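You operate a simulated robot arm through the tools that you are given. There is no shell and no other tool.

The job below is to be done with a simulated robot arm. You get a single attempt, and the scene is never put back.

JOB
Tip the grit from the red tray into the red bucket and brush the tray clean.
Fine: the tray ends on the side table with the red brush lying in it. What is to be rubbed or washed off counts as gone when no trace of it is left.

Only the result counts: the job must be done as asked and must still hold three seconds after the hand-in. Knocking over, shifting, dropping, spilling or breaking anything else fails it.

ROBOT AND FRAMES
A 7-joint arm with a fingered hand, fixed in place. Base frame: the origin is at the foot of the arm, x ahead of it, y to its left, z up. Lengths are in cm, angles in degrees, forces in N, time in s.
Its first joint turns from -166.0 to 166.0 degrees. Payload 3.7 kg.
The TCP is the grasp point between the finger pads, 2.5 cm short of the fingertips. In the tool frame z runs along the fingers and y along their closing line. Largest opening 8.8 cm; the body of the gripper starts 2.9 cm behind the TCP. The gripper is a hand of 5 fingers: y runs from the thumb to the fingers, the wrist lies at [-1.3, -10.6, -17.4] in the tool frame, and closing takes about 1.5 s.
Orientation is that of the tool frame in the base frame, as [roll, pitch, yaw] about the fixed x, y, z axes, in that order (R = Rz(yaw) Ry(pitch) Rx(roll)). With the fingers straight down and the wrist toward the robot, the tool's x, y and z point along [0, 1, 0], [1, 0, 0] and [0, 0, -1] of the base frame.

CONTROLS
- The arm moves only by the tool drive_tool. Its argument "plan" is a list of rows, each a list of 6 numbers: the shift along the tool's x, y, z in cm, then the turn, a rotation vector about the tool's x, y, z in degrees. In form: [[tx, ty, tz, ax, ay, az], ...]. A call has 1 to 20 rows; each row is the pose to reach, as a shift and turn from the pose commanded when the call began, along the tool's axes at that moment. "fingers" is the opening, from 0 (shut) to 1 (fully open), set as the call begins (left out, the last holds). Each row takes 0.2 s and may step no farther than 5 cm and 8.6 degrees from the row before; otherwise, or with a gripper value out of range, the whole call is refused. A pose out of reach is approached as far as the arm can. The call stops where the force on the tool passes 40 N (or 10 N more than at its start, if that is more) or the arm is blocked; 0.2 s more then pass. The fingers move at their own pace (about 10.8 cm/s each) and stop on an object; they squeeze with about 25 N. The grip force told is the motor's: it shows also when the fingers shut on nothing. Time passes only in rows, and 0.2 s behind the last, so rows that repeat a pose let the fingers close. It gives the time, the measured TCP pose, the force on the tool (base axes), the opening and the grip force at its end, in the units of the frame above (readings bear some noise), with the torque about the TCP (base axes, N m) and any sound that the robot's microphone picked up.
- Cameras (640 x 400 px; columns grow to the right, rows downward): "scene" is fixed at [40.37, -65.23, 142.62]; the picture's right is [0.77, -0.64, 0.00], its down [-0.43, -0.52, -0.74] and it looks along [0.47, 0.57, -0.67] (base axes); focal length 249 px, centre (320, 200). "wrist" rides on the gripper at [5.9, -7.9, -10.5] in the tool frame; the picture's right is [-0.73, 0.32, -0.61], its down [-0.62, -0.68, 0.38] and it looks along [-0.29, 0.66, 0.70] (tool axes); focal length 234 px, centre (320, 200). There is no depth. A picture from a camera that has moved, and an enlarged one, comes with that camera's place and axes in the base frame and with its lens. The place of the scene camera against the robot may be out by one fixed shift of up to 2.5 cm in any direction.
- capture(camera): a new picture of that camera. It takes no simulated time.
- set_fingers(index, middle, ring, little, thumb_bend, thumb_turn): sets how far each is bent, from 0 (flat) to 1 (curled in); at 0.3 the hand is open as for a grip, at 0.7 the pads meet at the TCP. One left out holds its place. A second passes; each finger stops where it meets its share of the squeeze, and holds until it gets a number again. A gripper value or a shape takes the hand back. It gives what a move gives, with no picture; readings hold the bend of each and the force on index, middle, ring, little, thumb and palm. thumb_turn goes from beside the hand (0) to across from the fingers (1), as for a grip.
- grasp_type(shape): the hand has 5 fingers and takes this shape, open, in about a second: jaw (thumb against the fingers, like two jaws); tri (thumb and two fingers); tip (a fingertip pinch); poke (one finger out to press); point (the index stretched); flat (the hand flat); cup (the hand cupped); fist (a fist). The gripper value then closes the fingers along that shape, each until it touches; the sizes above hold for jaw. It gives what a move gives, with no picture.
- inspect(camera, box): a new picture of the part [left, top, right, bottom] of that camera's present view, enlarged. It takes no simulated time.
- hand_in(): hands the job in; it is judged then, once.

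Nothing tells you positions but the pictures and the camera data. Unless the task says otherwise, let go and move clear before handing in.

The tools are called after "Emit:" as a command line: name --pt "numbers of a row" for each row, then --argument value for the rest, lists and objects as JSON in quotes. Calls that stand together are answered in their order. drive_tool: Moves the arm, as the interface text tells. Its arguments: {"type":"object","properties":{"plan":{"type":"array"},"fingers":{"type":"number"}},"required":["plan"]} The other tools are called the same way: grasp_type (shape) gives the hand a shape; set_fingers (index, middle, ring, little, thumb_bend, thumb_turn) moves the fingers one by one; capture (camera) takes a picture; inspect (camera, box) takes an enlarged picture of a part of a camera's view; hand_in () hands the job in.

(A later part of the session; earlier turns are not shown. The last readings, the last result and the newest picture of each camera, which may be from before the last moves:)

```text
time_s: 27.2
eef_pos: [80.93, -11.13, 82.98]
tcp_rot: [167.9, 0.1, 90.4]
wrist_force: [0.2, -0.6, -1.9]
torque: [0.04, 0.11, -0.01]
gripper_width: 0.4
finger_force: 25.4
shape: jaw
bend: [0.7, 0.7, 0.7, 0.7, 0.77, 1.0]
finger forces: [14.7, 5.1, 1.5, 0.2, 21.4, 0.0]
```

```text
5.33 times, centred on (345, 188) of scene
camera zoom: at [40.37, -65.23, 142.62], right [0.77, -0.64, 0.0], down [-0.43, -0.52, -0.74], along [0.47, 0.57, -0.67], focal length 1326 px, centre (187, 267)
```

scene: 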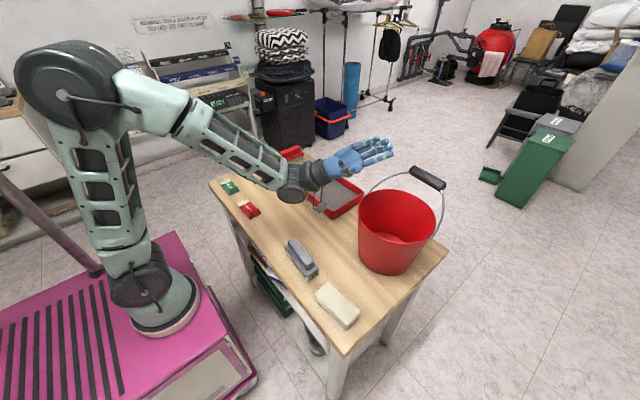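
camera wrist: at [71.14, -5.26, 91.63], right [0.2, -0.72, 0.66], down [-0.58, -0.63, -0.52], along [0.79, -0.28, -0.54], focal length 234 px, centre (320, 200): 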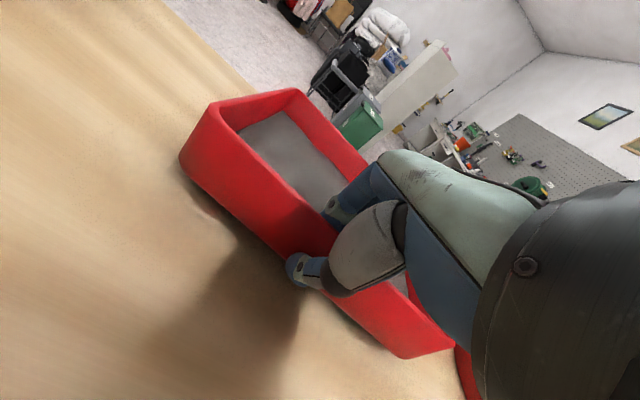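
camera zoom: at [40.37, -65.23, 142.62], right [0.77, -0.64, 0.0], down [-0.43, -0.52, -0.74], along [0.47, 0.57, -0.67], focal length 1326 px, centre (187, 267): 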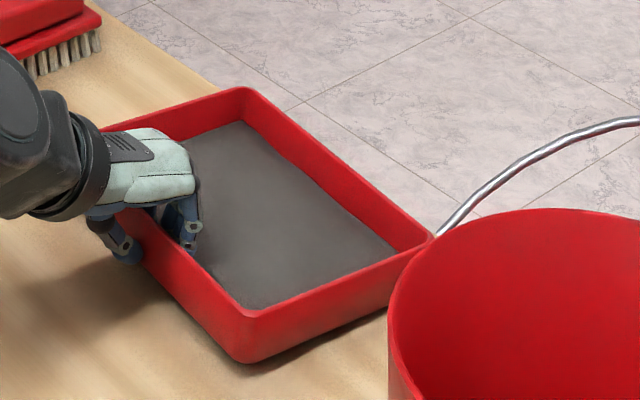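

The tray is pivoting on its far edge. I'll rotate the hand up by about 8° at this height to see whether the grip can lever the far side off the table.

Emit:
drive_tool --pt "0 0 0 -2 0 0" --pt "0 0 0 -4 0 0" --pt "0 0 0 -6 0 0" --pt "0 0 0 -8 0 0" --pt "0 0 0 -8 0 0"

Emit:
inspect --camera "scene" --box '[300, 150, 390, 225]'

Emit:
inspect --camera "wrist" --box '[170, 80, 460, 370]'

```text
time_s: 28.4
eef_pos: [81.07, -11.19, 82.99]
tcp_rot: [160.1, 0.0, 90.6]
wrist_force: [-0.1, -0.1, -1.3]
torque: [0.06, 0.12, 0.03]
gripper_width: 0.42
finger_force: 25.6
shape: jaw
bend: [0.7, 0.7, 0.7, 0.7, 0.77, 1.0]
finger forces: [14.7, 5.2, 1.5, 0.1, 21.3, 0.1]
```

```text
5.33 times, centred on (345, 188) of scene
camera zoom: at [40.37, -65.23, 142.62], right [0.77, -0.64, 0.0], down [-0.43, -0.52, -0.74], along [0.47, 0.57, -0.67], focal length 1326 px, centre (187, 267)
```

zoom: 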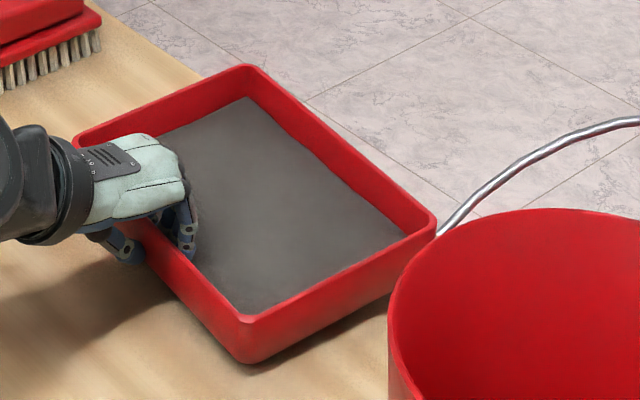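

```text
1.38 times, centred on (315, 225) of wrist
camera zoom: at [70.03, -5.22, 90.04], right [0.1, -0.72, 0.68], down [-0.5, -0.63, -0.59], along [0.86, -0.28, -0.43], focal length 323 px, centre (327, 166)
```

zoom: 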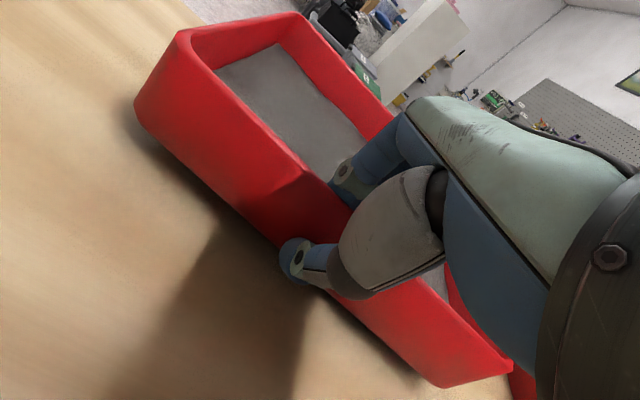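

The tray moved rigidly with the hand, so the grip is firm; tray and grit weigh only about 1.6 N. Level is roughly 4° back from here, so I'll level it, lift a few cm and check.

Emit:
drive_tool --pt "0 0.34 -0.94 1 0 0" --pt "0 0.68 -1.88 2 0 0" --pt "0 1.03 -2.82 3 0 0" --pt "0 1.37 -3.76 4 0 0" --pt "0 1.88 -5.17 4 0 0" --pt "0 1.88 -5.17 4 0 0"

Emit:
inspect --camera "scene" --box '[290, 130, 390, 220]'

Emit:
capture --camera "wrist"

```text
time_s: 29.8
eef_pos: [81.07, -11.01, 88.58]
tcp_rot: [164.0, 0.1, 90.4]
wrist_force: [0.2, 0.6, -2.1]
torque: [0.05, 0.12, 0.04]
gripper_width: 0.4
finger_force: 25.3
shape: jaw
bend: [0.7, 0.7, 0.7, 0.7, 0.77, 1.0]
finger forces: [14.7, 5.1, 1.6, 0.1, 21.5, 0.1]
```

```text
4.44 times, centred on (340, 175) of scene
camera zoom: at [40.37, -65.23, 142.62], right [0.77, -0.64, 0.0], down [-0.43, -0.52, -0.74], along [0.47, 0.57, -0.67], focal length 1105 px, centre (231, 311)
```

zoom: 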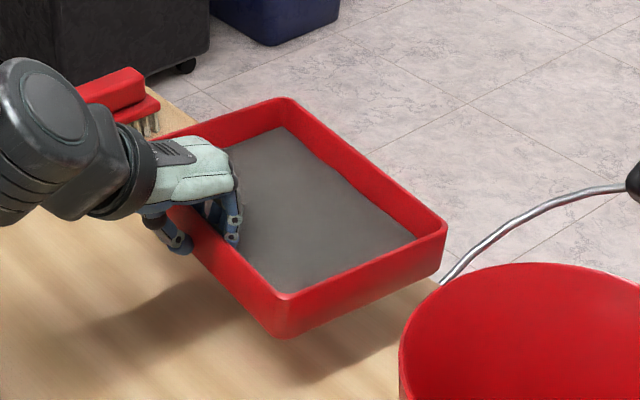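

```text
taken
camera wrist: at [70.57, -5.19, 96.46], right [0.15, -0.72, 0.67], down [-0.54, -0.63, -0.56], along [0.83, -0.28, -0.49], focal length 234 px, centre (320, 200)
```

wrist: 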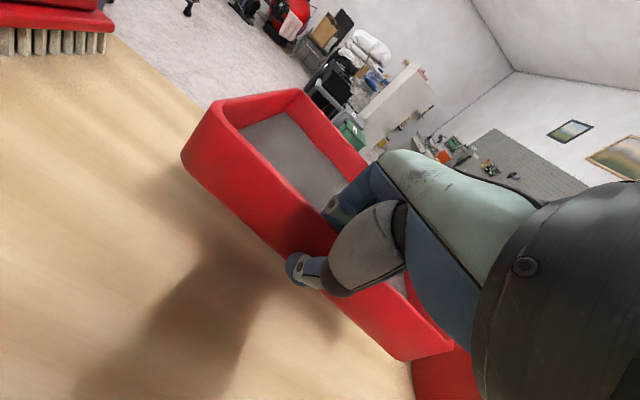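

The tray is off the table, level and steady. I'm lifting it to about z=110 and back a little in x so its centre lines up with the bucket.

Emit:
drive_tool --pt "0 0.16 -1.81 0 0 0" --pt "0 0.32 -3.62 0 0 0" --pt "0 0.48 -5.43 0 0 0" --pt "0 0.63 -7.24 0 0 0" --pt "0 0.79 -9.05 0 0 0" --pt "0 0.95 -10.86 0 0 0" --pt "0 1.11 -12.67 0 0 0" --pt "0 1.27 -14.48 0 0 0" --pt "0 1.43 -16.29 0 0 0" --pt "0 1.58 -18.1 0 0 0" --pt "0 1.74 -19.91 0 0 0" --pt "0 1.9 -21.72 0 0 0" --pt "0 1.9 -21.72 0 0 0"

Emit:
capture --camera "scene"

Emit:
capture --camera "wrist"

```text
time_s: 32.6
eef_pos: [76.96, -11.29, 110.04]
tcp_rot: [164.0, 0.0, 90.5]
wrist_force: [-0.2, -0.4, -1.9]
torque: [0.03, 0.14, -0.02]
gripper_width: 0.41
finger_force: 25.1
shape: jaw
bend: [0.7, 0.7, 0.7, 0.7, 0.77, 1.0]
finger forces: [14.7, 5.0, 1.5, 0.0, 21.3, 0.0]
```

```text
taken
```

scene: 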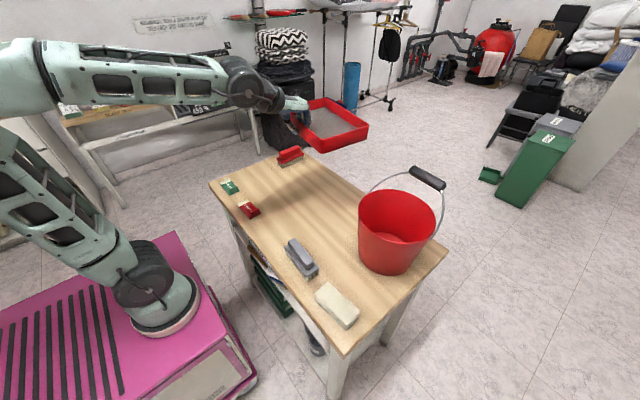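

```text
taken
camera wrist: at [66.49, -5.36, 117.86], right [0.15, -0.72, 0.67], down [-0.54, -0.63, -0.56], along [0.83, -0.28, -0.49], focal length 234 px, centre (320, 200)
```

wrist: 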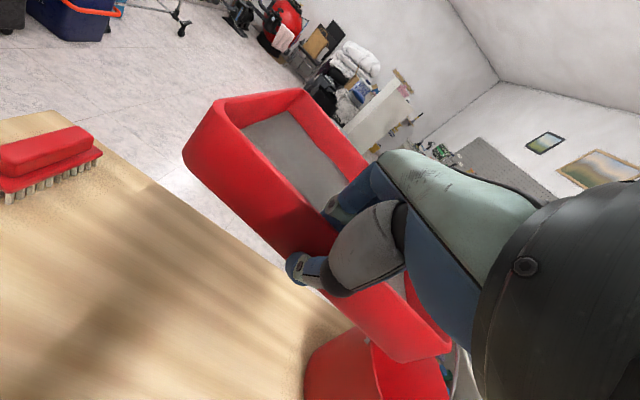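

The tray is steady at height. I'm carrying it level over to the bucket's −y side so its +y end will hang over the bucket centre.

Emit:
drive_tool --pt "-1 0 0 0 0 0" --pt "-2.5 0 0 0 0 0" --pt "-4.5 0 0 0 0 0" --pt "-6.8 0 0 0 0 0" --pt "-9.2 0 0 0 0 0" --pt "-11.6 0 0 0 0 0" --pt "-14 0 0 0 0 0" --pt "-16.4 0 0 0 0 0" --pt "-18.8 0 0 0 0 0" --pt "-21.2 0 0 0 0 0" --pt "-23.6 0 0 0 0 0" --pt "-26 0 0 0 0 0" --pt "-28.4 0 0 0 0 0" --pt "-30.8 0 0 0 0 0" --pt "-33.2 0 0 0 0 0" --pt "-35.6 0 0 0 0 0" --pt "-38 0 0 0 0 0" --pt "-40 0 0 0 0 0" --pt "-41.3 0 0 0 0 0"

Emit:
capture --camera "scene"

Emit:
capture --camera "wrist"

```text
time_s: 36.6
eef_pos: [77.21, -52.36, 109.71]
tcp_rot: [164.0, -0.1, 90.5]
wrist_force: [-0.1, 0.6, -2.0]
torque: [0.01, 0.13, -0.02]
gripper_width: 0.42
finger_force: 25.4
shape: jaw
bend: [0.7, 0.7, 0.7, 0.7, 0.77, 1.0]
finger forces: [14.6, 5.1, 1.5, 0.0, 21.3, 0.0]
```

```text
taken
```

scene: 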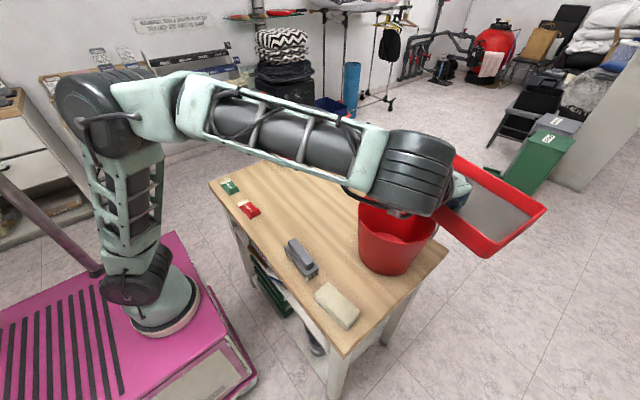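

```text
taken
camera wrist: at [66.78, -46.48, 117.74], right [0.15, -0.72, 0.67], down [-0.54, -0.63, -0.56], along [0.83, -0.28, -0.49], focal length 234 px, centre (320, 200)
```

wrist: 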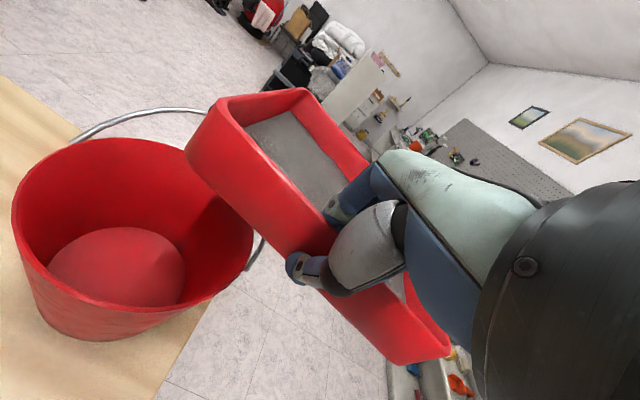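

The tray is beside the bucket with its +y end over the opening. I'll start tipping slowly, keeping the lip over the bucket, and pause at 35° to look.

Emit:
drive_tool --pt "-1.4 0 0 0 0 0" --pt "-2.84 0 0 0 0 0" --pt "-2.8 0.02 -0.09 0 -4.8 -1.38" --pt "-2.69 0.05 -0.18 0 -9.61 -2.76" --pt "-2.49 0.08 -0.28 0 -14.4 -4.14" --pt "-2.22 0.1 -0.34 0 -19.2 -5.52" --pt "-1.88 0.1 -0.34 0 -24.0 -6.9" --pt "-1.47 0.11 -0.37 0 -28.8 -8.28" --pt "-1.0 0.1 -0.34 0 -33.6 -9.66" --pt "-1.0 0.1 -0.34 0 -33.6 -9.66"

Emit:
capture --camera "scene"

Emit:
capture --camera "wrist"

```text
time_s: 38.8
eef_pos: [77.13, -53.43, 110.1]
tcp_rot: [164.2, 35.0, 90.5]
wrist_force: [0.1, 0.2, -1.6]
torque: [0.12, 0.07, -0.03]
gripper_width: 0.41
finger_force: 24.7
shape: jaw
bend: [0.7, 0.7, 0.7, 0.7, 0.77, 1.0]
finger forces: [13.1, 5.7, 1.6, 0.1, 20.9, 0.0]
```

```text
taken
```

scene: 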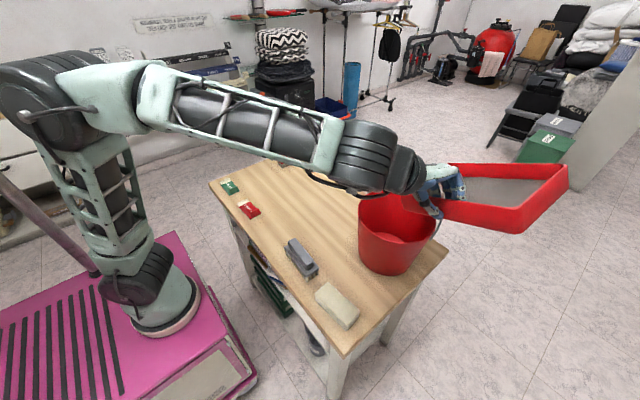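

```text
taken
camera wrist: at [66.85, -44.1, 113.35], right [0.15, -0.21, 0.97], down [-0.54, -0.83, -0.1], along [0.83, -0.51, -0.23], focal length 234 px, centre (320, 200)
```

wrist: 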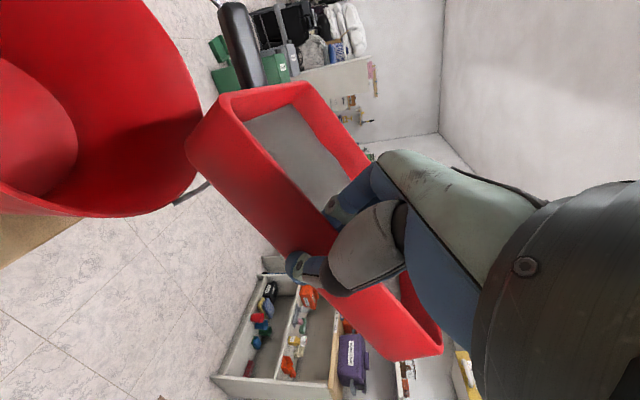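

The grit hasn't moved yet at 35°. The lip is over the bucket opening, so I'm continuing slowly to 60°.

Emit:
drive_tool --pt "0.42 0.1 -0.34 0 -4.8 -1.38" --pt "0.655 0.295 -1.03 0 -9.61 -2.76" --pt "0.854 0.53 -1.84 0 -14.4 -4.14" --pt "1.14 0.76 -2.64 0 -19.2 -5.52" --pt "1.505 0.97 -3.39 0 -24.0 -6.9" --pt "1.505 0.97 -3.39 0 -24.0 -6.9" --pt "1.505 0.97 -3.39 0 -24.0 -6.9"

Emit:
capture --camera "scene"

Emit:
capture --camera "wrist"

```text
time_s: 40.4
eef_pos: [77.23, -50.22, 112.44]
tcp_rot: [164.2, 60.0, 90.6]
wrist_force: [0.1, 0.4, -1.8]
torque: [0.05, 0.12, 0.01]
gripper_width: 0.43
finger_force: 24.7
shape: jaw
bend: [0.7, 0.7, 0.7, 0.7, 0.77, 1.0]
finger forces: [12.0, 6.1, 2.5, 0.8, 21.6, 0.1]
```

```text
taken
```

scene: 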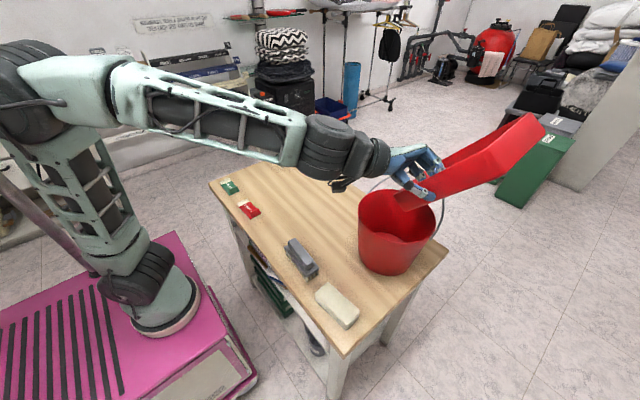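

```text
taken
camera wrist: at [66.73, -40.48, 111.24], right [0.14, 0.22, 0.97], down [-0.54, -0.8, 0.26], along [0.83, -0.56, 0.01], focal length 234 px, centre (320, 200)
```

wrist: 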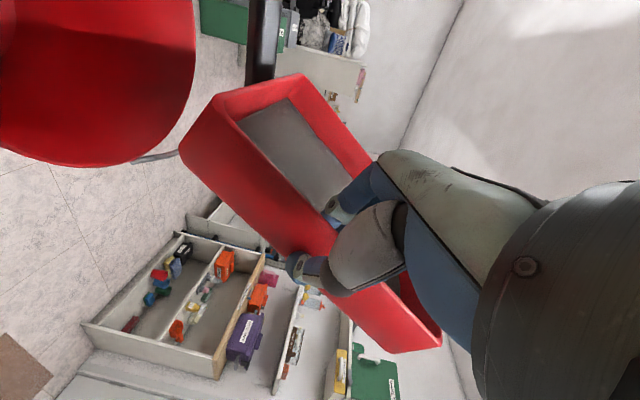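

At 60° the grit still sits in the tray and the tray is firm in the hand. I'm continuing to 90° with the lip about 7–9 cm above the bucket rim.

Emit:
drive_tool --pt "0.51 0.17 -0.59 0 -4.8 -1.38" --pt "1.09 0.34 -1.18 0 -9.61 -2.76" --pt "1.73 0.51 -1.77 0 -14.4 -4.14" --pt "2.51 0.66 -2.3 0 -19.2 -5.52" --pt "3.3 0.82 -2.84 0 -24.0 -6.9" --pt "4.18 0.96 -3.34 0 -28.8 -8.28" --pt "4.18 0.96 -3.34 0 -28.8 -8.28" --pt "4.18 0.96 -3.34 0 -28.8 -8.28"

Emit:
capture --camera "scene"

Emit:
capture --camera "wrist"

```text
time_s: 42.2
eef_pos: [77.28, -44.78, 110.56]
tcp_rot: [142.2, 89.9, 68.9]
wrist_force: [-0.6, 0.7, -2.1]
torque: [-0.04, 0.2, 0.03]
gripper_width: 0.33
finger_force: 24.5
shape: jaw
bend: [0.7, 0.7, 0.7, 0.7, 0.75, 1.0]
finger forces: [11.1, 7.9, 4.4, 0.5, 23.7, 0.0]
out of reach, approached as far as the arm can: row 1, 2, 3, 4, 5, 6
```

```text
taken
```

scene: 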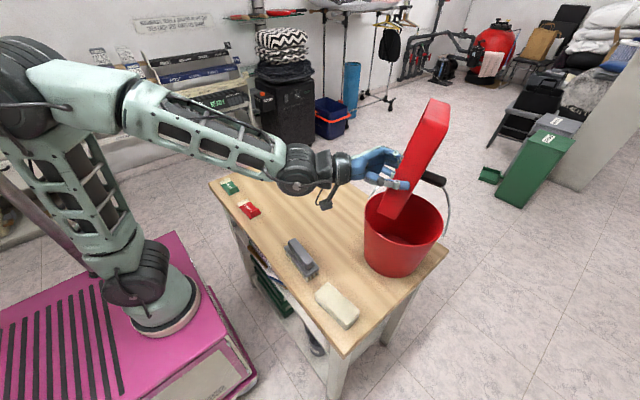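

```text
taken
camera wrist: at [66.75, -36.93, 104.71], right [0.14, 0.67, 0.73], down [-0.54, -0.56, 0.62], along [0.83, -0.48, 0.29], focal length 234 px, centre (320, 200)
```

wrist: 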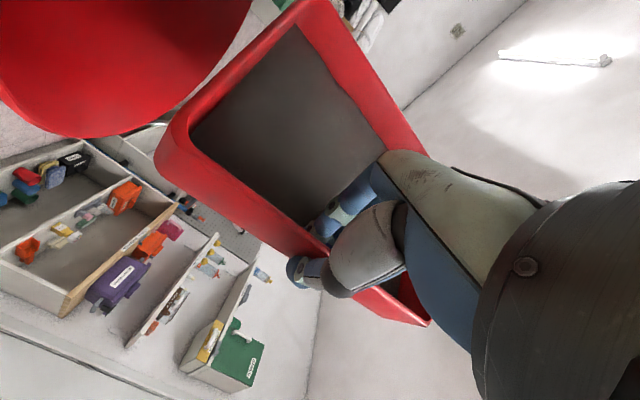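

The arm reached 90°, but the view of the tray in the hand has changed and the bucket looks slightly displaced in the scene picture. I'm stopping to look closely.

Emit:
inspect --camera "scene" --box '[330, 80, 490, 290]'

Emit:
inspect --camera "wrist" --box '[0, 0, 440, 340]'

```text
1.90 times, centred on (410, 185) of scene
camera zoom: at [40.37, -65.23, 142.62], right [0.77, -0.64, 0.0], down [-0.43, -0.52, -0.74], along [0.47, 0.57, -0.67], focal length 474 px, centre (149, 229)
```

zoom: 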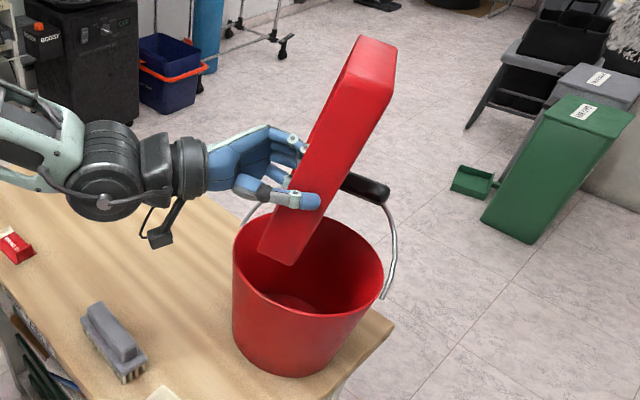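

```text
1.18 times, centred on (220, 170) of wrist
camera zoom: at [66.75, -36.93, 104.71], right [0.14, 0.67, 0.73], down [-0.54, -0.56, 0.62], along [0.83, -0.48, 0.29], focal length 276 px, centre (438, 235)
```

zoom: 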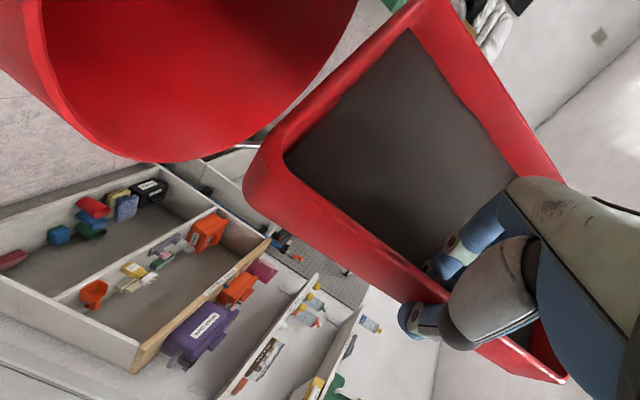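

The tray has slewed in the grip, and the bucket has moved about 2.5 cm toward −y, probably because the tray's low far corner caught the bail wire. The grit is still in the tray, so I'll lift straight up to break contact and then reassess.

Emit:
drive_tool --pt "-1.2 0 0 0 0 0" --pt "-2.4 0 0 0 0 0" --pt "-3.6 0 0 0 0 0" --pt "-4.8 0 0 0 0 0" --pt "-6 0 0 0 0 0" --pt "-6 0 0 0 0 0"

Emit:
inspect --camera "scene" --box '[330, 80, 490, 290]'

Emit:
capture --camera "wrist"

```text
time_s: 43.6
eef_pos: [77.1, -45.14, 116.47]
tcp_rot: [86.1, 90.0, 12.6]
wrist_force: [-0.4, -0.4, -1.6]
torque: [-0.01, 0.12, -0.01]
gripper_width: 0.34
finger_force: 25.3
shape: jaw
bend: [0.7, 0.7, 0.7, 0.7, 0.75, 1.0]
finger forces: [11.9, 6.3, 3.7, 0.9, 22.5, 0.0]
```

```text
1.90 times, centred on (410, 185) of scene
camera zoom: at [40.37, -65.23, 142.62], right [0.77, -0.64, 0.0], down [-0.43, -0.52, -0.74], along [0.47, 0.57, -0.67], focal length 474 px, centre (149, 229)
```

zoom: 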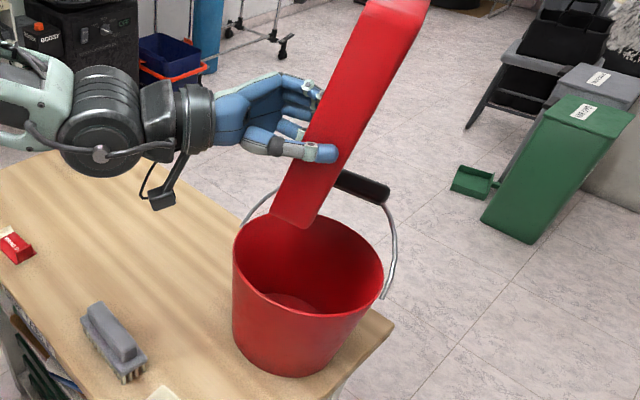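

```text
taken
camera wrist: at [66.59, -37.26, 110.59], right [0.14, 0.67, 0.73], down [-0.54, -0.56, 0.62], along [0.83, -0.48, 0.29], focal length 234 px, centre (320, 200)
```

wrist: 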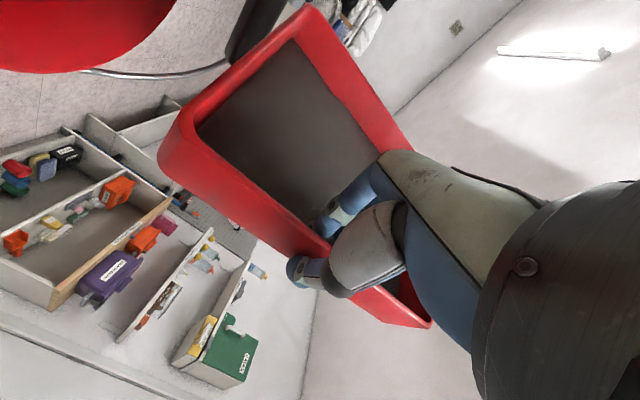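

Contact is broken, and the tray has settled turned about 30° around its gripped wall. I'll check inside the bucket and around it for grit.

Emit:
inspect --camera "scene" --box '[355, 180, 455, 290]'

Emit:
inspect --camera "wrist" --box '[150, 0, 440, 340]'

Emit:
inspect --camera "scene" --box '[200, 130, 460, 400]'

```text
3.64 times, centred on (405, 235) of scene
camera zoom: at [40.37, -65.23, 142.62], right [0.77, -0.64, 0.0], down [-0.43, -0.52, -0.74], along [0.47, 0.57, -0.67], focal length 904 px, centre (11, 73)
```

zoom: 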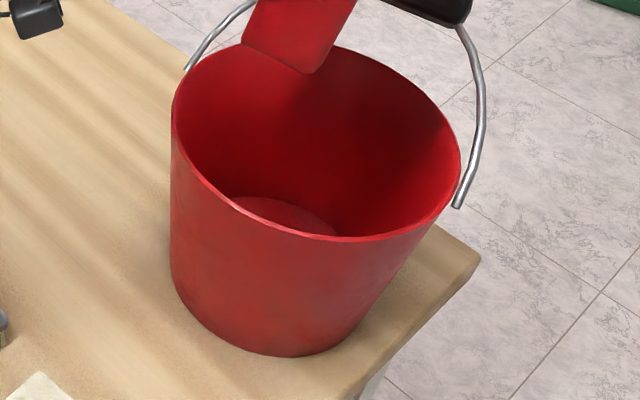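

```text
1.18 times, centred on (295, 170) of wrist
camera zoom: at [66.59, -37.26, 110.59], right [0.14, 0.67, 0.73], down [-0.54, -0.56, 0.62], along [0.83, -0.48, 0.29], focal length 276 px, centre (349, 235)
```

zoom: 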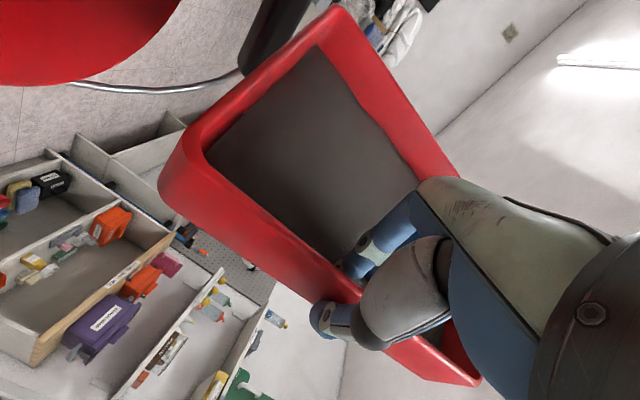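

```text
1.48 times, centred on (330, 265) of scene
camera zoom: at [40.37, -65.23, 142.62], right [0.77, -0.64, 0.0], down [-0.43, -0.52, -0.74], along [0.47, 0.57, -0.67], focal length 368 px, centre (305, 104)
```

zoom: 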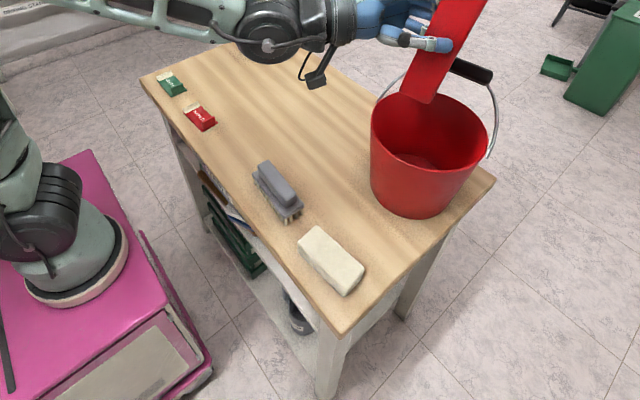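

There's no spill and the grit is still in the tray, so it needs a steeper tilt. I'll first square the tray up over the bucket by turning the hand 31° about the gripped wall, staying high and clear of the bail.

Emit:
drive_tool --pt "0 0.05 0 4 0 0" --pt "0 0.1 0 8 0 0" --pt "0 0.15 0 12 0 0" --pt "0 0.2 0 16 0 0" --pt "0 0.25 0 20 0 0" --pt "0 0.3 0 24 0 0" --pt "0 0.3 0 28 0 0" --pt "0 0.3 0 31 0 0" --pt "0 0.3 0 31 0 0"

Emit:
capture --camera "wrist"

Emit:
capture --camera "scene"

```text
time_s: 45.6
eef_pos: [77.43, -44.92, 116.44]
tcp_rot: [-84.9, 89.9, 170.7]
wrist_force: [0.0, 0.4, -1.9]
torque: [0.08, 0.13, -0.01]
gripper_width: 0.32
finger_force: 25.0
shape: jaw
bend: [0.7, 0.7, 0.7, 0.7, 0.75, 1.0]
finger forces: [11.6, 6.4, 3.8, 1.0, 22.4, 0.0]
```

```text
taken
camera wrist: at [72.44, -32.73, 110.55], right [0.47, 0.51, 0.73], down [-0.76, -0.2, 0.62], along [0.46, -0.84, 0.29], focal length 234 px, centre (320, 200)
```

wrist: 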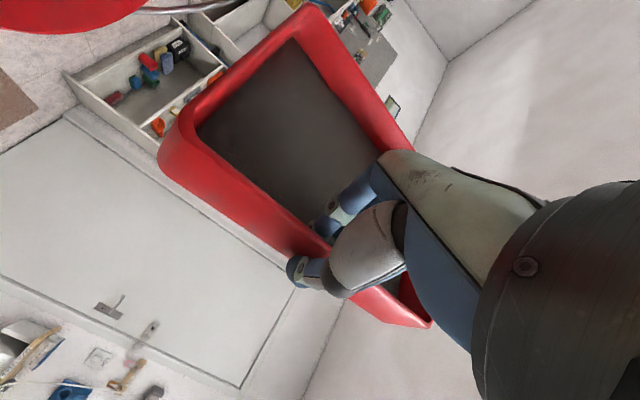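

```text
taken
```

scene: 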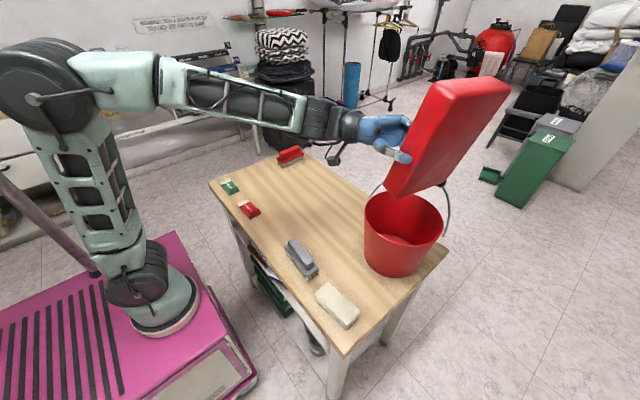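

The tray is squared up directly above the bucket and rigid in the hand. I'm tilting further, to 120°, with the lip kept over the bucket centre.

Emit:
drive_tool --pt "0.4 -0.1 -0.39 0 -4.83 1.3" --pt "0.8 -0.33 -1.23 0 -9.66 2.59" --pt "1.3 -0.55 -2.07 0 -14.5 3.9" --pt "1.9 -0.78 -2.9 0 -19.3 5.2" --pt "2.2 -0.98 -3.67 0 -24.15 6.5" --pt "2.6 -1.19 -4.44 0 -29 7.8" --pt "2.6 -1.19 -4.44 0 -29 7.8" --pt "2.6 -1.19 -4.44 0 -29 7.8"

Emit:
capture --camera "scene"

Emit:
capture --camera "wrist"

```text
time_s: 47.4
eef_pos: [77.34, -40.46, 113.9]
tcp_rot: [14.9, 60.1, -89.5]
wrist_force: [0.6, 0.1, -1.7]
torque: [0.05, 0.15, 0.0]
gripper_width: 0.34
finger_force: 25.1
shape: jaw
bend: [0.7, 0.7, 0.7, 0.7, 0.75, 1.0]
finger forces: [11.8, 8.7, 3.0, 0.1, 23.4, 0.1]
```

```text
taken
```

scene: 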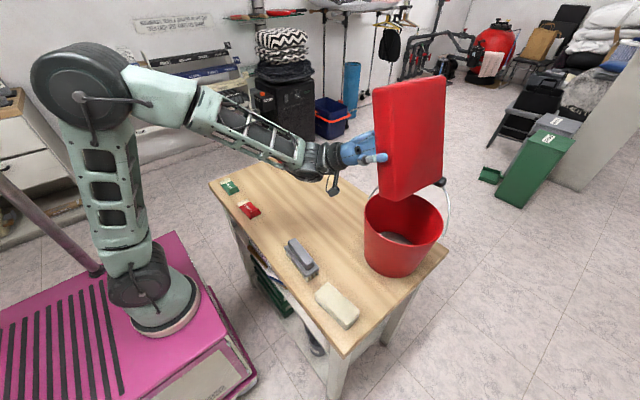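

```text
taken
camera wrist: at [72.45, -32.74, 102.7], right [0.46, 0.8, 0.38], down [-0.76, 0.14, 0.64], along [0.46, -0.58, 0.67], focal length 234 px, centre (320, 200)
```

wrist: 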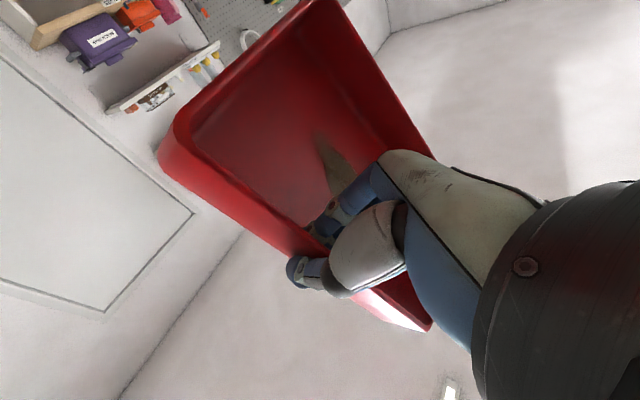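

The grit has dropped into the bucket, and a small smear remains inside the tray near the fingers. I'll check the bucket, the table and the residue.

Emit:
inspect --camera "scene" --box '[340, 170, 470, 290]'

Emit:
inspect --camera "wrist" --box '[150, 0, 440, 340]'

```text
3.33 times, centred on (405, 230) of scene
camera zoom: at [40.37, -65.23, 142.62], right [0.77, -0.64, 0.0], down [-0.43, -0.52, -0.74], along [0.47, 0.57, -0.67], focal length 829 px, centre (37, 100)
```

zoom: 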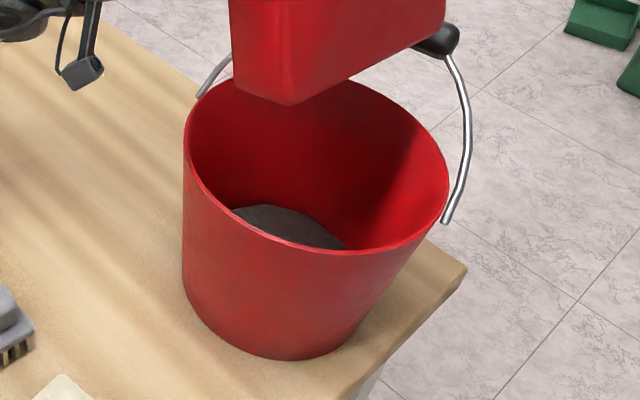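

```text
1.18 times, centred on (295, 170) of wrist
camera zoom: at [72.45, -32.74, 102.7], right [0.46, 0.8, 0.38], down [-0.76, 0.14, 0.64], along [0.46, -0.58, 0.67], focal length 276 px, centre (349, 235)
```

zoom: 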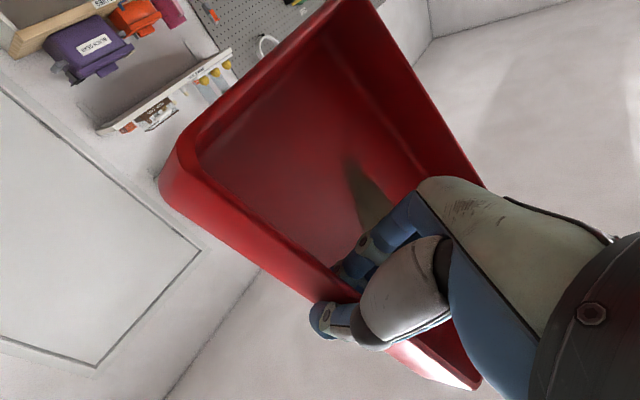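

The grit is in the bucket with none spilled on the table. Now I'll raise the tray, swing it back to level and carry it back over its old place.

Emit:
drive_tool --pt "-1.3 0.19 0.72 0 0 0" --pt "-2.6 0.39 1.45 0 0 0" --pt "-3.35 0.11 -0.37 0 7.73 -2.07" --pt "-4.09 -0.17 -2.18 0 15.46 -4.14" --pt "-4.84 -0.45 -4.0 0 23.2 -6.21" --pt "-5.58 -0.73 -5.81 0 30.9 -8.28" --pt "-6.32 -1.0 -7.62 0 38.65 -10.35" --pt "-7.07 -1.29 -9.44 0 46.4 -12.42" --pt "-7.82 -1.56 -11.26 0 54.1 -14.5" --pt "-8.56 -1.84 -13.07 0 61.8 -16.56" --pt "-9.31 -2.12 -14.89 0 69.6 -18.63" --pt "-10.06 -2.4 -16.71 0 77.3 -20.7" --pt "-10.79 -2.68 -18.51 0 85.0 -22.8" --pt "-11.54 -2.95 -20.31 0 92.8 -24.8" --pt "-12.29 -3.23 -22.15 0 100.5 -26.9" --pt "-13.03 -3.51 -23.96 0 108.2 -29.0" --pt "-13.78 -3.79 -25.78 0 115.9 -31.1" --pt "-13.78 -3.79 -25.78 0 115.9 -31.1"

Emit:
capture --camera "scene"

Emit:
capture --camera "wrist"

```text
time_s: 51.2
eef_pos: [80.16, -11.04, 112.96]
tcp_rot: [-165.0, -0.1, 90.6]
wrist_force: [-0.5, 0.2, -2.2]
torque: [0.04, 0.11, 0.03]
gripper_width: 0.41
finger_force: 25.5
shape: jaw
bend: [0.7, 0.7, 0.7, 0.7, 0.78, 1.0]
finger forces: [16.0, 5.1, 1.8, 0.0, 21.8, 0.1]
out of reach, approached as far as the arm can: row 10, 11
```

```text
taken
```

scene: 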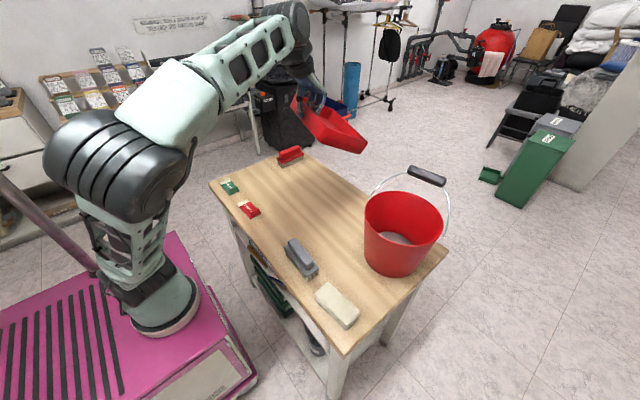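

```text
taken
camera wrist: at [75.19, -5.08, 125.08], right [0.48, -0.72, 0.5], down [-0.75, -0.63, -0.19], along [0.46, -0.28, -0.84], focal length 234 px, centre (320, 200)
```

wrist: 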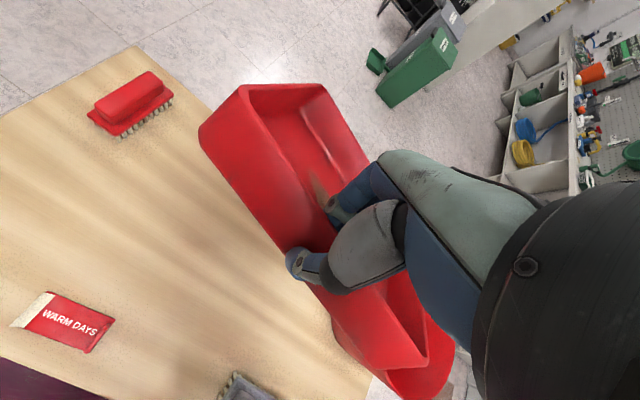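

The tray sagged back to its earlier angle in the grip, far side down by about 30°; it's empty, so that's harmless. I'll turn the hand back 31° to level it.

Emit:
drive_tool --pt "0 0 0 -4 0 0" --pt "0 0 0 -8 0 0" --pt "0 0 0 -12 0 0" --pt "0 0 0 -16 0 0" --pt "0 0 0 -20 0 0" --pt "0 0 0 -24 0 0" --pt "0 0 0 -28 0 0" --pt "0 0 0 -31 0 0" --pt "0 0 0 -31 0 0"

Emit:
capture --camera "scene"

Emit:
capture --camera "wrist"

```text
time_s: 53.2
eef_pos: [80.15, -11.14, 112.84]
tcp_rot: [164.0, -0.1, 90.5]
wrist_force: [-1.2, -0.1, -1.8]
torque: [0.06, 0.14, 0.02]
gripper_width: 0.44
finger_force: 25.3
shape: jaw
bend: [0.7, 0.7, 0.7, 0.7, 0.78, 1.0]
finger forces: [16.4, 4.7, 1.2, 0.1, 22.2, 0.0]
```

```text
taken
```

scene: 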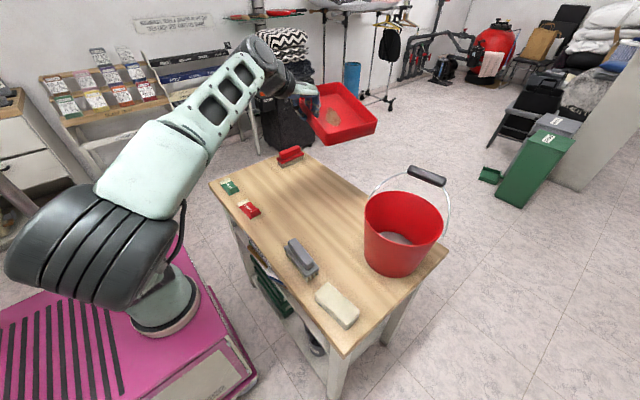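

```text
taken
camera wrist: at [69.69, -5.23, 120.71], right [0.15, -0.73, 0.67], down [-0.54, -0.63, -0.56], along [0.83, -0.28, -0.49], focal length 234 px, centre (320, 200)
```

wrist: 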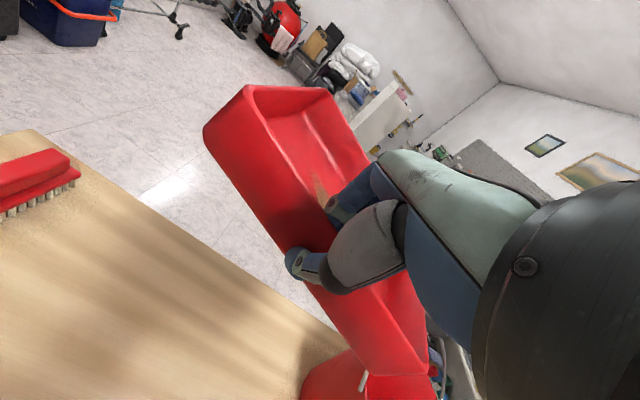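

The tray is back over its spot. I'll zoom in to check the level, the residue and the bucket's position.

Emit:
inspect --camera "scene" --box '[280, 60, 400, 160]'

Emit:
inspect --camera "scene" --box '[300, 150, 460, 290]'

Emit:
inspect --camera "wrist" --box '[180, 60, 470, 400]'

```text
4.00 times, centred on (340, 110) of scene
camera zoom: at [40.37, -65.23, 142.62], right [0.77, -0.64, 0.0], down [-0.43, -0.52, -0.74], along [0.47, 0.57, -0.67], focal length 995 px, centre (240, 560)
```

zoom: 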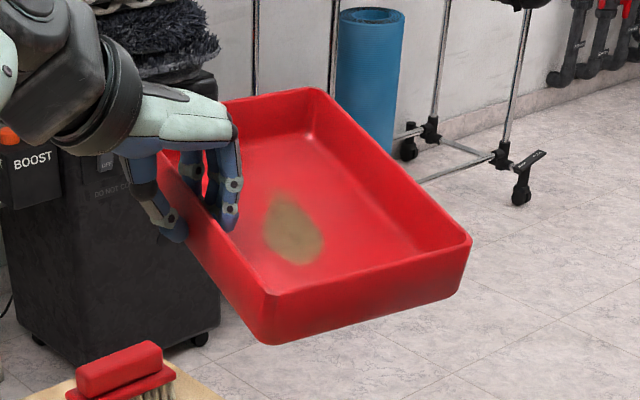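

```text
2.86 times, centred on (380, 220) of scene
camera zoom: at [40.37, -65.23, 142.62], right [0.77, -0.64, 0.0], down [-0.43, -0.52, -0.74], along [0.47, 0.57, -0.67], focal length 711 px, centre (149, 143)
```

zoom: 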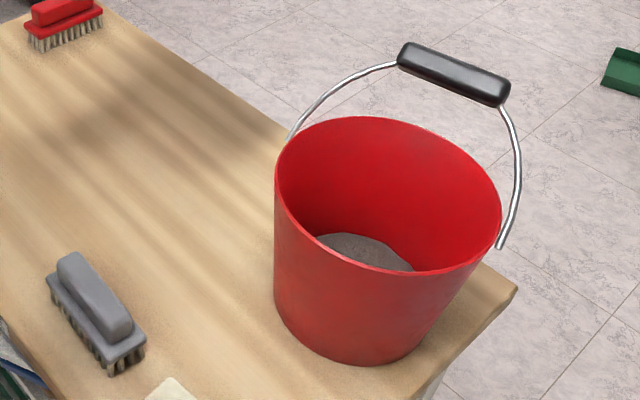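

```text
1.18 times, centred on (325, 230) of wrist
camera zoom: at [69.69, -5.23, 120.71], right [0.15, -0.73, 0.67], down [-0.54, -0.63, -0.56], along [0.83, -0.28, -0.49], focal length 276 px, centre (314, 165)
```

zoom: 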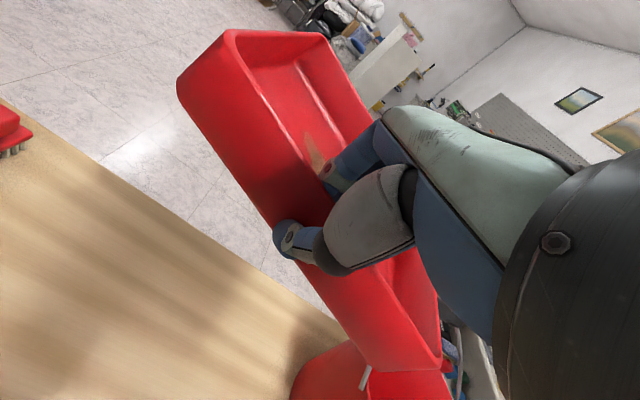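

The residue is a tan smear in the middle of the tray floor, and the tray hangs slightly far-side-down. I'm lowering it toward its old spot while levelling a little more.

Emit:
drive_tool --pt "0 -0.8 2.7 -2 0 0" --pt "0 -1.6 5.6 -4 0 0" --pt "0 -2.5 8.9 -6 0 0" --pt "0 -3.4 12.2 -7 0 0" --pt "0 -4.3 15.5 -7 0 0" --pt "0 -5.2 18.8 -7 0 0" --pt "0 -6.1 22.0 -7 0 0" --pt "0 -6.9 24.5 -7 0 0" --pt "0 -7.4 26.2 -7 0 0" --pt "0 -7.4 26.2 -7 0 0"

Emit:
inspect --camera "scene" --box '[265, 130, 385, 230]'

Emit:
capture --camera "wrist"

Emit:
capture --camera "scene"

```text
time_s: 55.4
eef_pos: [80.21, -11.05, 85.39]
tcp_rot: [157.1, -0.1, 90.7]
wrist_force: [0.1, -0.5, -2.4]
torque: [0.04, 0.17, 0.01]
gripper_width: 0.44
finger_force: 25.3
shape: jaw
bend: [0.7, 0.7, 0.7, 0.7, 0.78, 1.0]
finger forces: [15.7, 4.5, 0.9, 0.1, 21.6, 0.0]
```

```text
4.00 times, centred on (325, 180) of scene
camera zoom: at [40.37, -65.23, 142.62], right [0.77, -0.64, 0.0], down [-0.43, -0.52, -0.74], along [0.47, 0.57, -0.67], focal length 995 px, centre (300, 280)
```

zoom: 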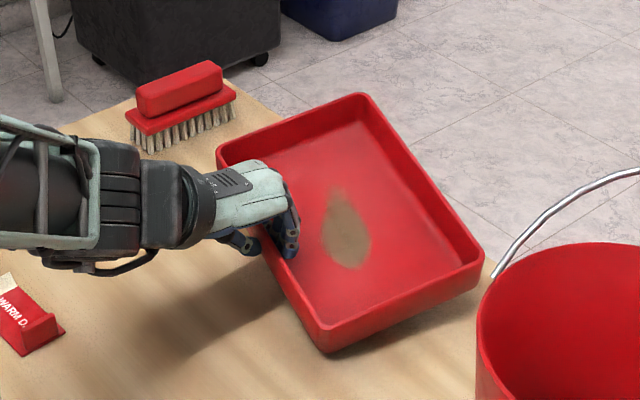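

```text
taken
camera wrist: at [68.89, -5.18, 92.05], right [0.07, -0.73, 0.68], down [-0.47, -0.63, -0.62], along [0.88, -0.28, -0.39], focal length 234 px, centre (320, 200)
```

wrist: 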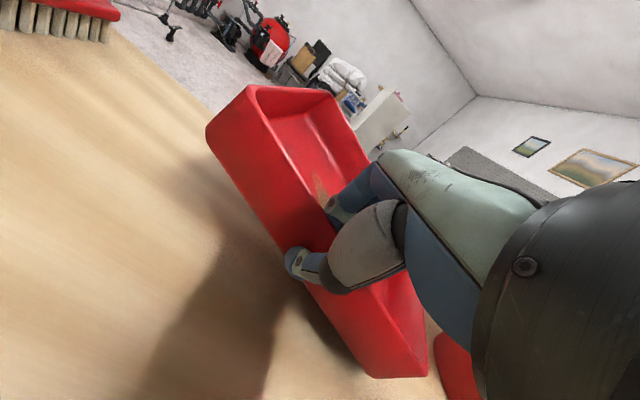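

```text
taken
```

scene: 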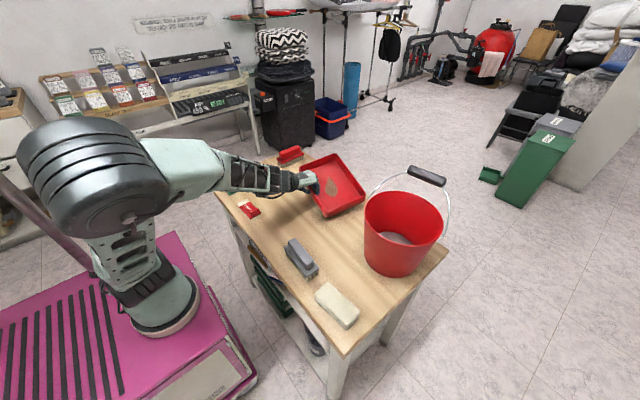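

The tray is just above the table, tilted a bit in the grip. I'll lower it gently until it touches.

Emit:
drive_tool --pt "0 -0.2 0.46 0 0 0" --pt "0 -0.39 0.92 0 0 0" --pt "0 -0.59 1.38 0 0 0" --pt "0 -0.78 1.84 0 0 0" --pt "0 -0.78 1.84 0 0 0"

Emit:
inspect --camera "scene" --box '[265, 130, 385, 230]'

```text
time_s: 56.6
eef_pos: [80.38, -11.07, 83.49]
tcp_rot: [156.9, 0.0, 90.5]
wrist_force: [-1.2, 0.3, -1.3]
torque: [-0.06, 0.16, 0.02]
gripper_width: 0.44
finger_force: 25.5
shape: jaw
bend: [0.7, 0.7, 0.7, 0.7, 0.78, 1.0]
finger forces: [15.1, 5.3, 1.4, 0.1, 21.8, 0.1]
```

```text
4.00 times, centred on (325, 180) of scene
camera zoom: at [40.37, -65.23, 142.62], right [0.77, -0.64, 0.0], down [-0.43, -0.52, -0.74], along [0.47, 0.57, -0.67], focal length 995 px, centre (300, 280)
```

zoom: 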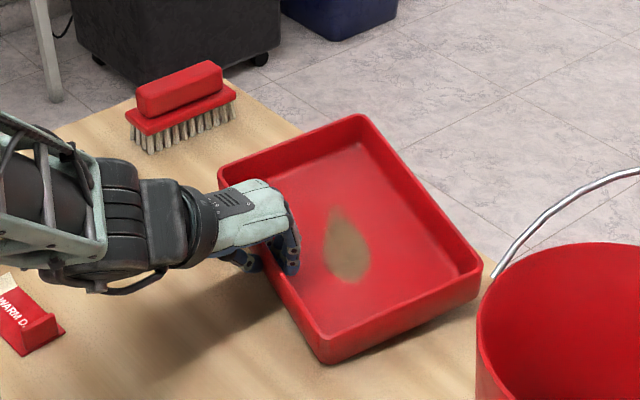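

It's starting to touch. I'm lowering further in small steps.

Emit:
drive_tool --pt "0 -0.12 0.28 0 0 0" --pt "0 -0.24 0.55 0 0 0" --pt "0 -0.35 0.83 0 0 0" --pt "0 -0.45 1.06 0 0 0" --pt "0 -0.45 1.06 0 0 0"

Emit:
inspect --camera "scene" --box '[265, 130, 385, 230]'

Emit:
capture --camera "wrist"

```text
time_s: 57.8
eef_pos: [80.12, -11.13, 82.52]
tcp_rot: [157.0, -0.1, 90.5]
wrist_force: [0.4, 0.8, -0.2]
torque: [-0.14, 0.22, 0.04]
gripper_width: 0.41
finger_force: 24.9
shape: jaw
bend: [0.7, 0.7, 0.7, 0.7, 0.78, 1.0]
finger forces: [14.7, 6.4, 1.7, 0.0, 22.5, 0.0]
```

```text
4.00 times, centred on (325, 180) of scene
camera zoom: at [40.37, -65.23, 142.62], right [0.77, -0.64, 0.0], down [-0.43, -0.52, -0.74], along [0.47, 0.57, -0.67], focal length 995 px, centre (300, 280)
```

zoom: 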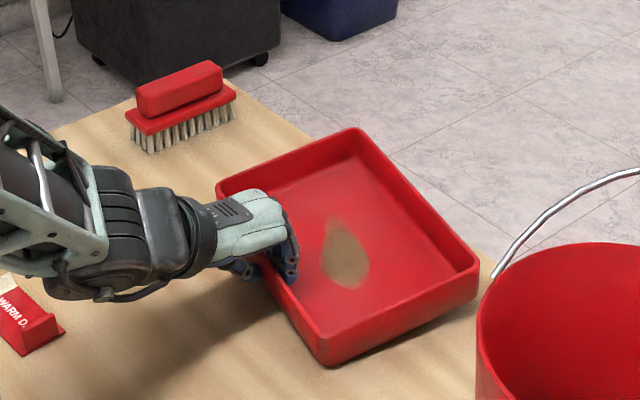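

```text
taken
camera wrist: at [68.81, -5.17, 89.06], right [0.07, -0.73, 0.68], down [-0.47, -0.63, -0.62], along [0.88, -0.28, -0.38], focal length 234 px, centre (320, 200)
```

wrist: 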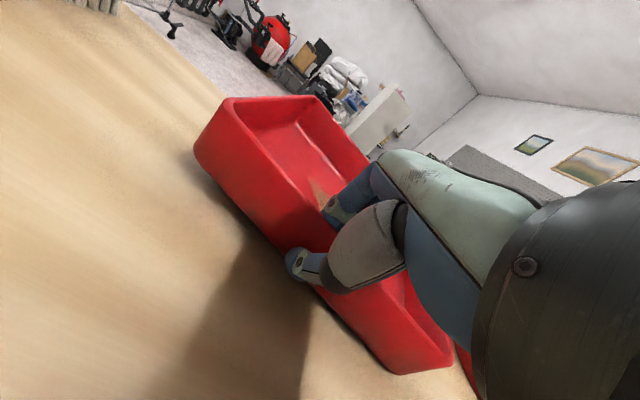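

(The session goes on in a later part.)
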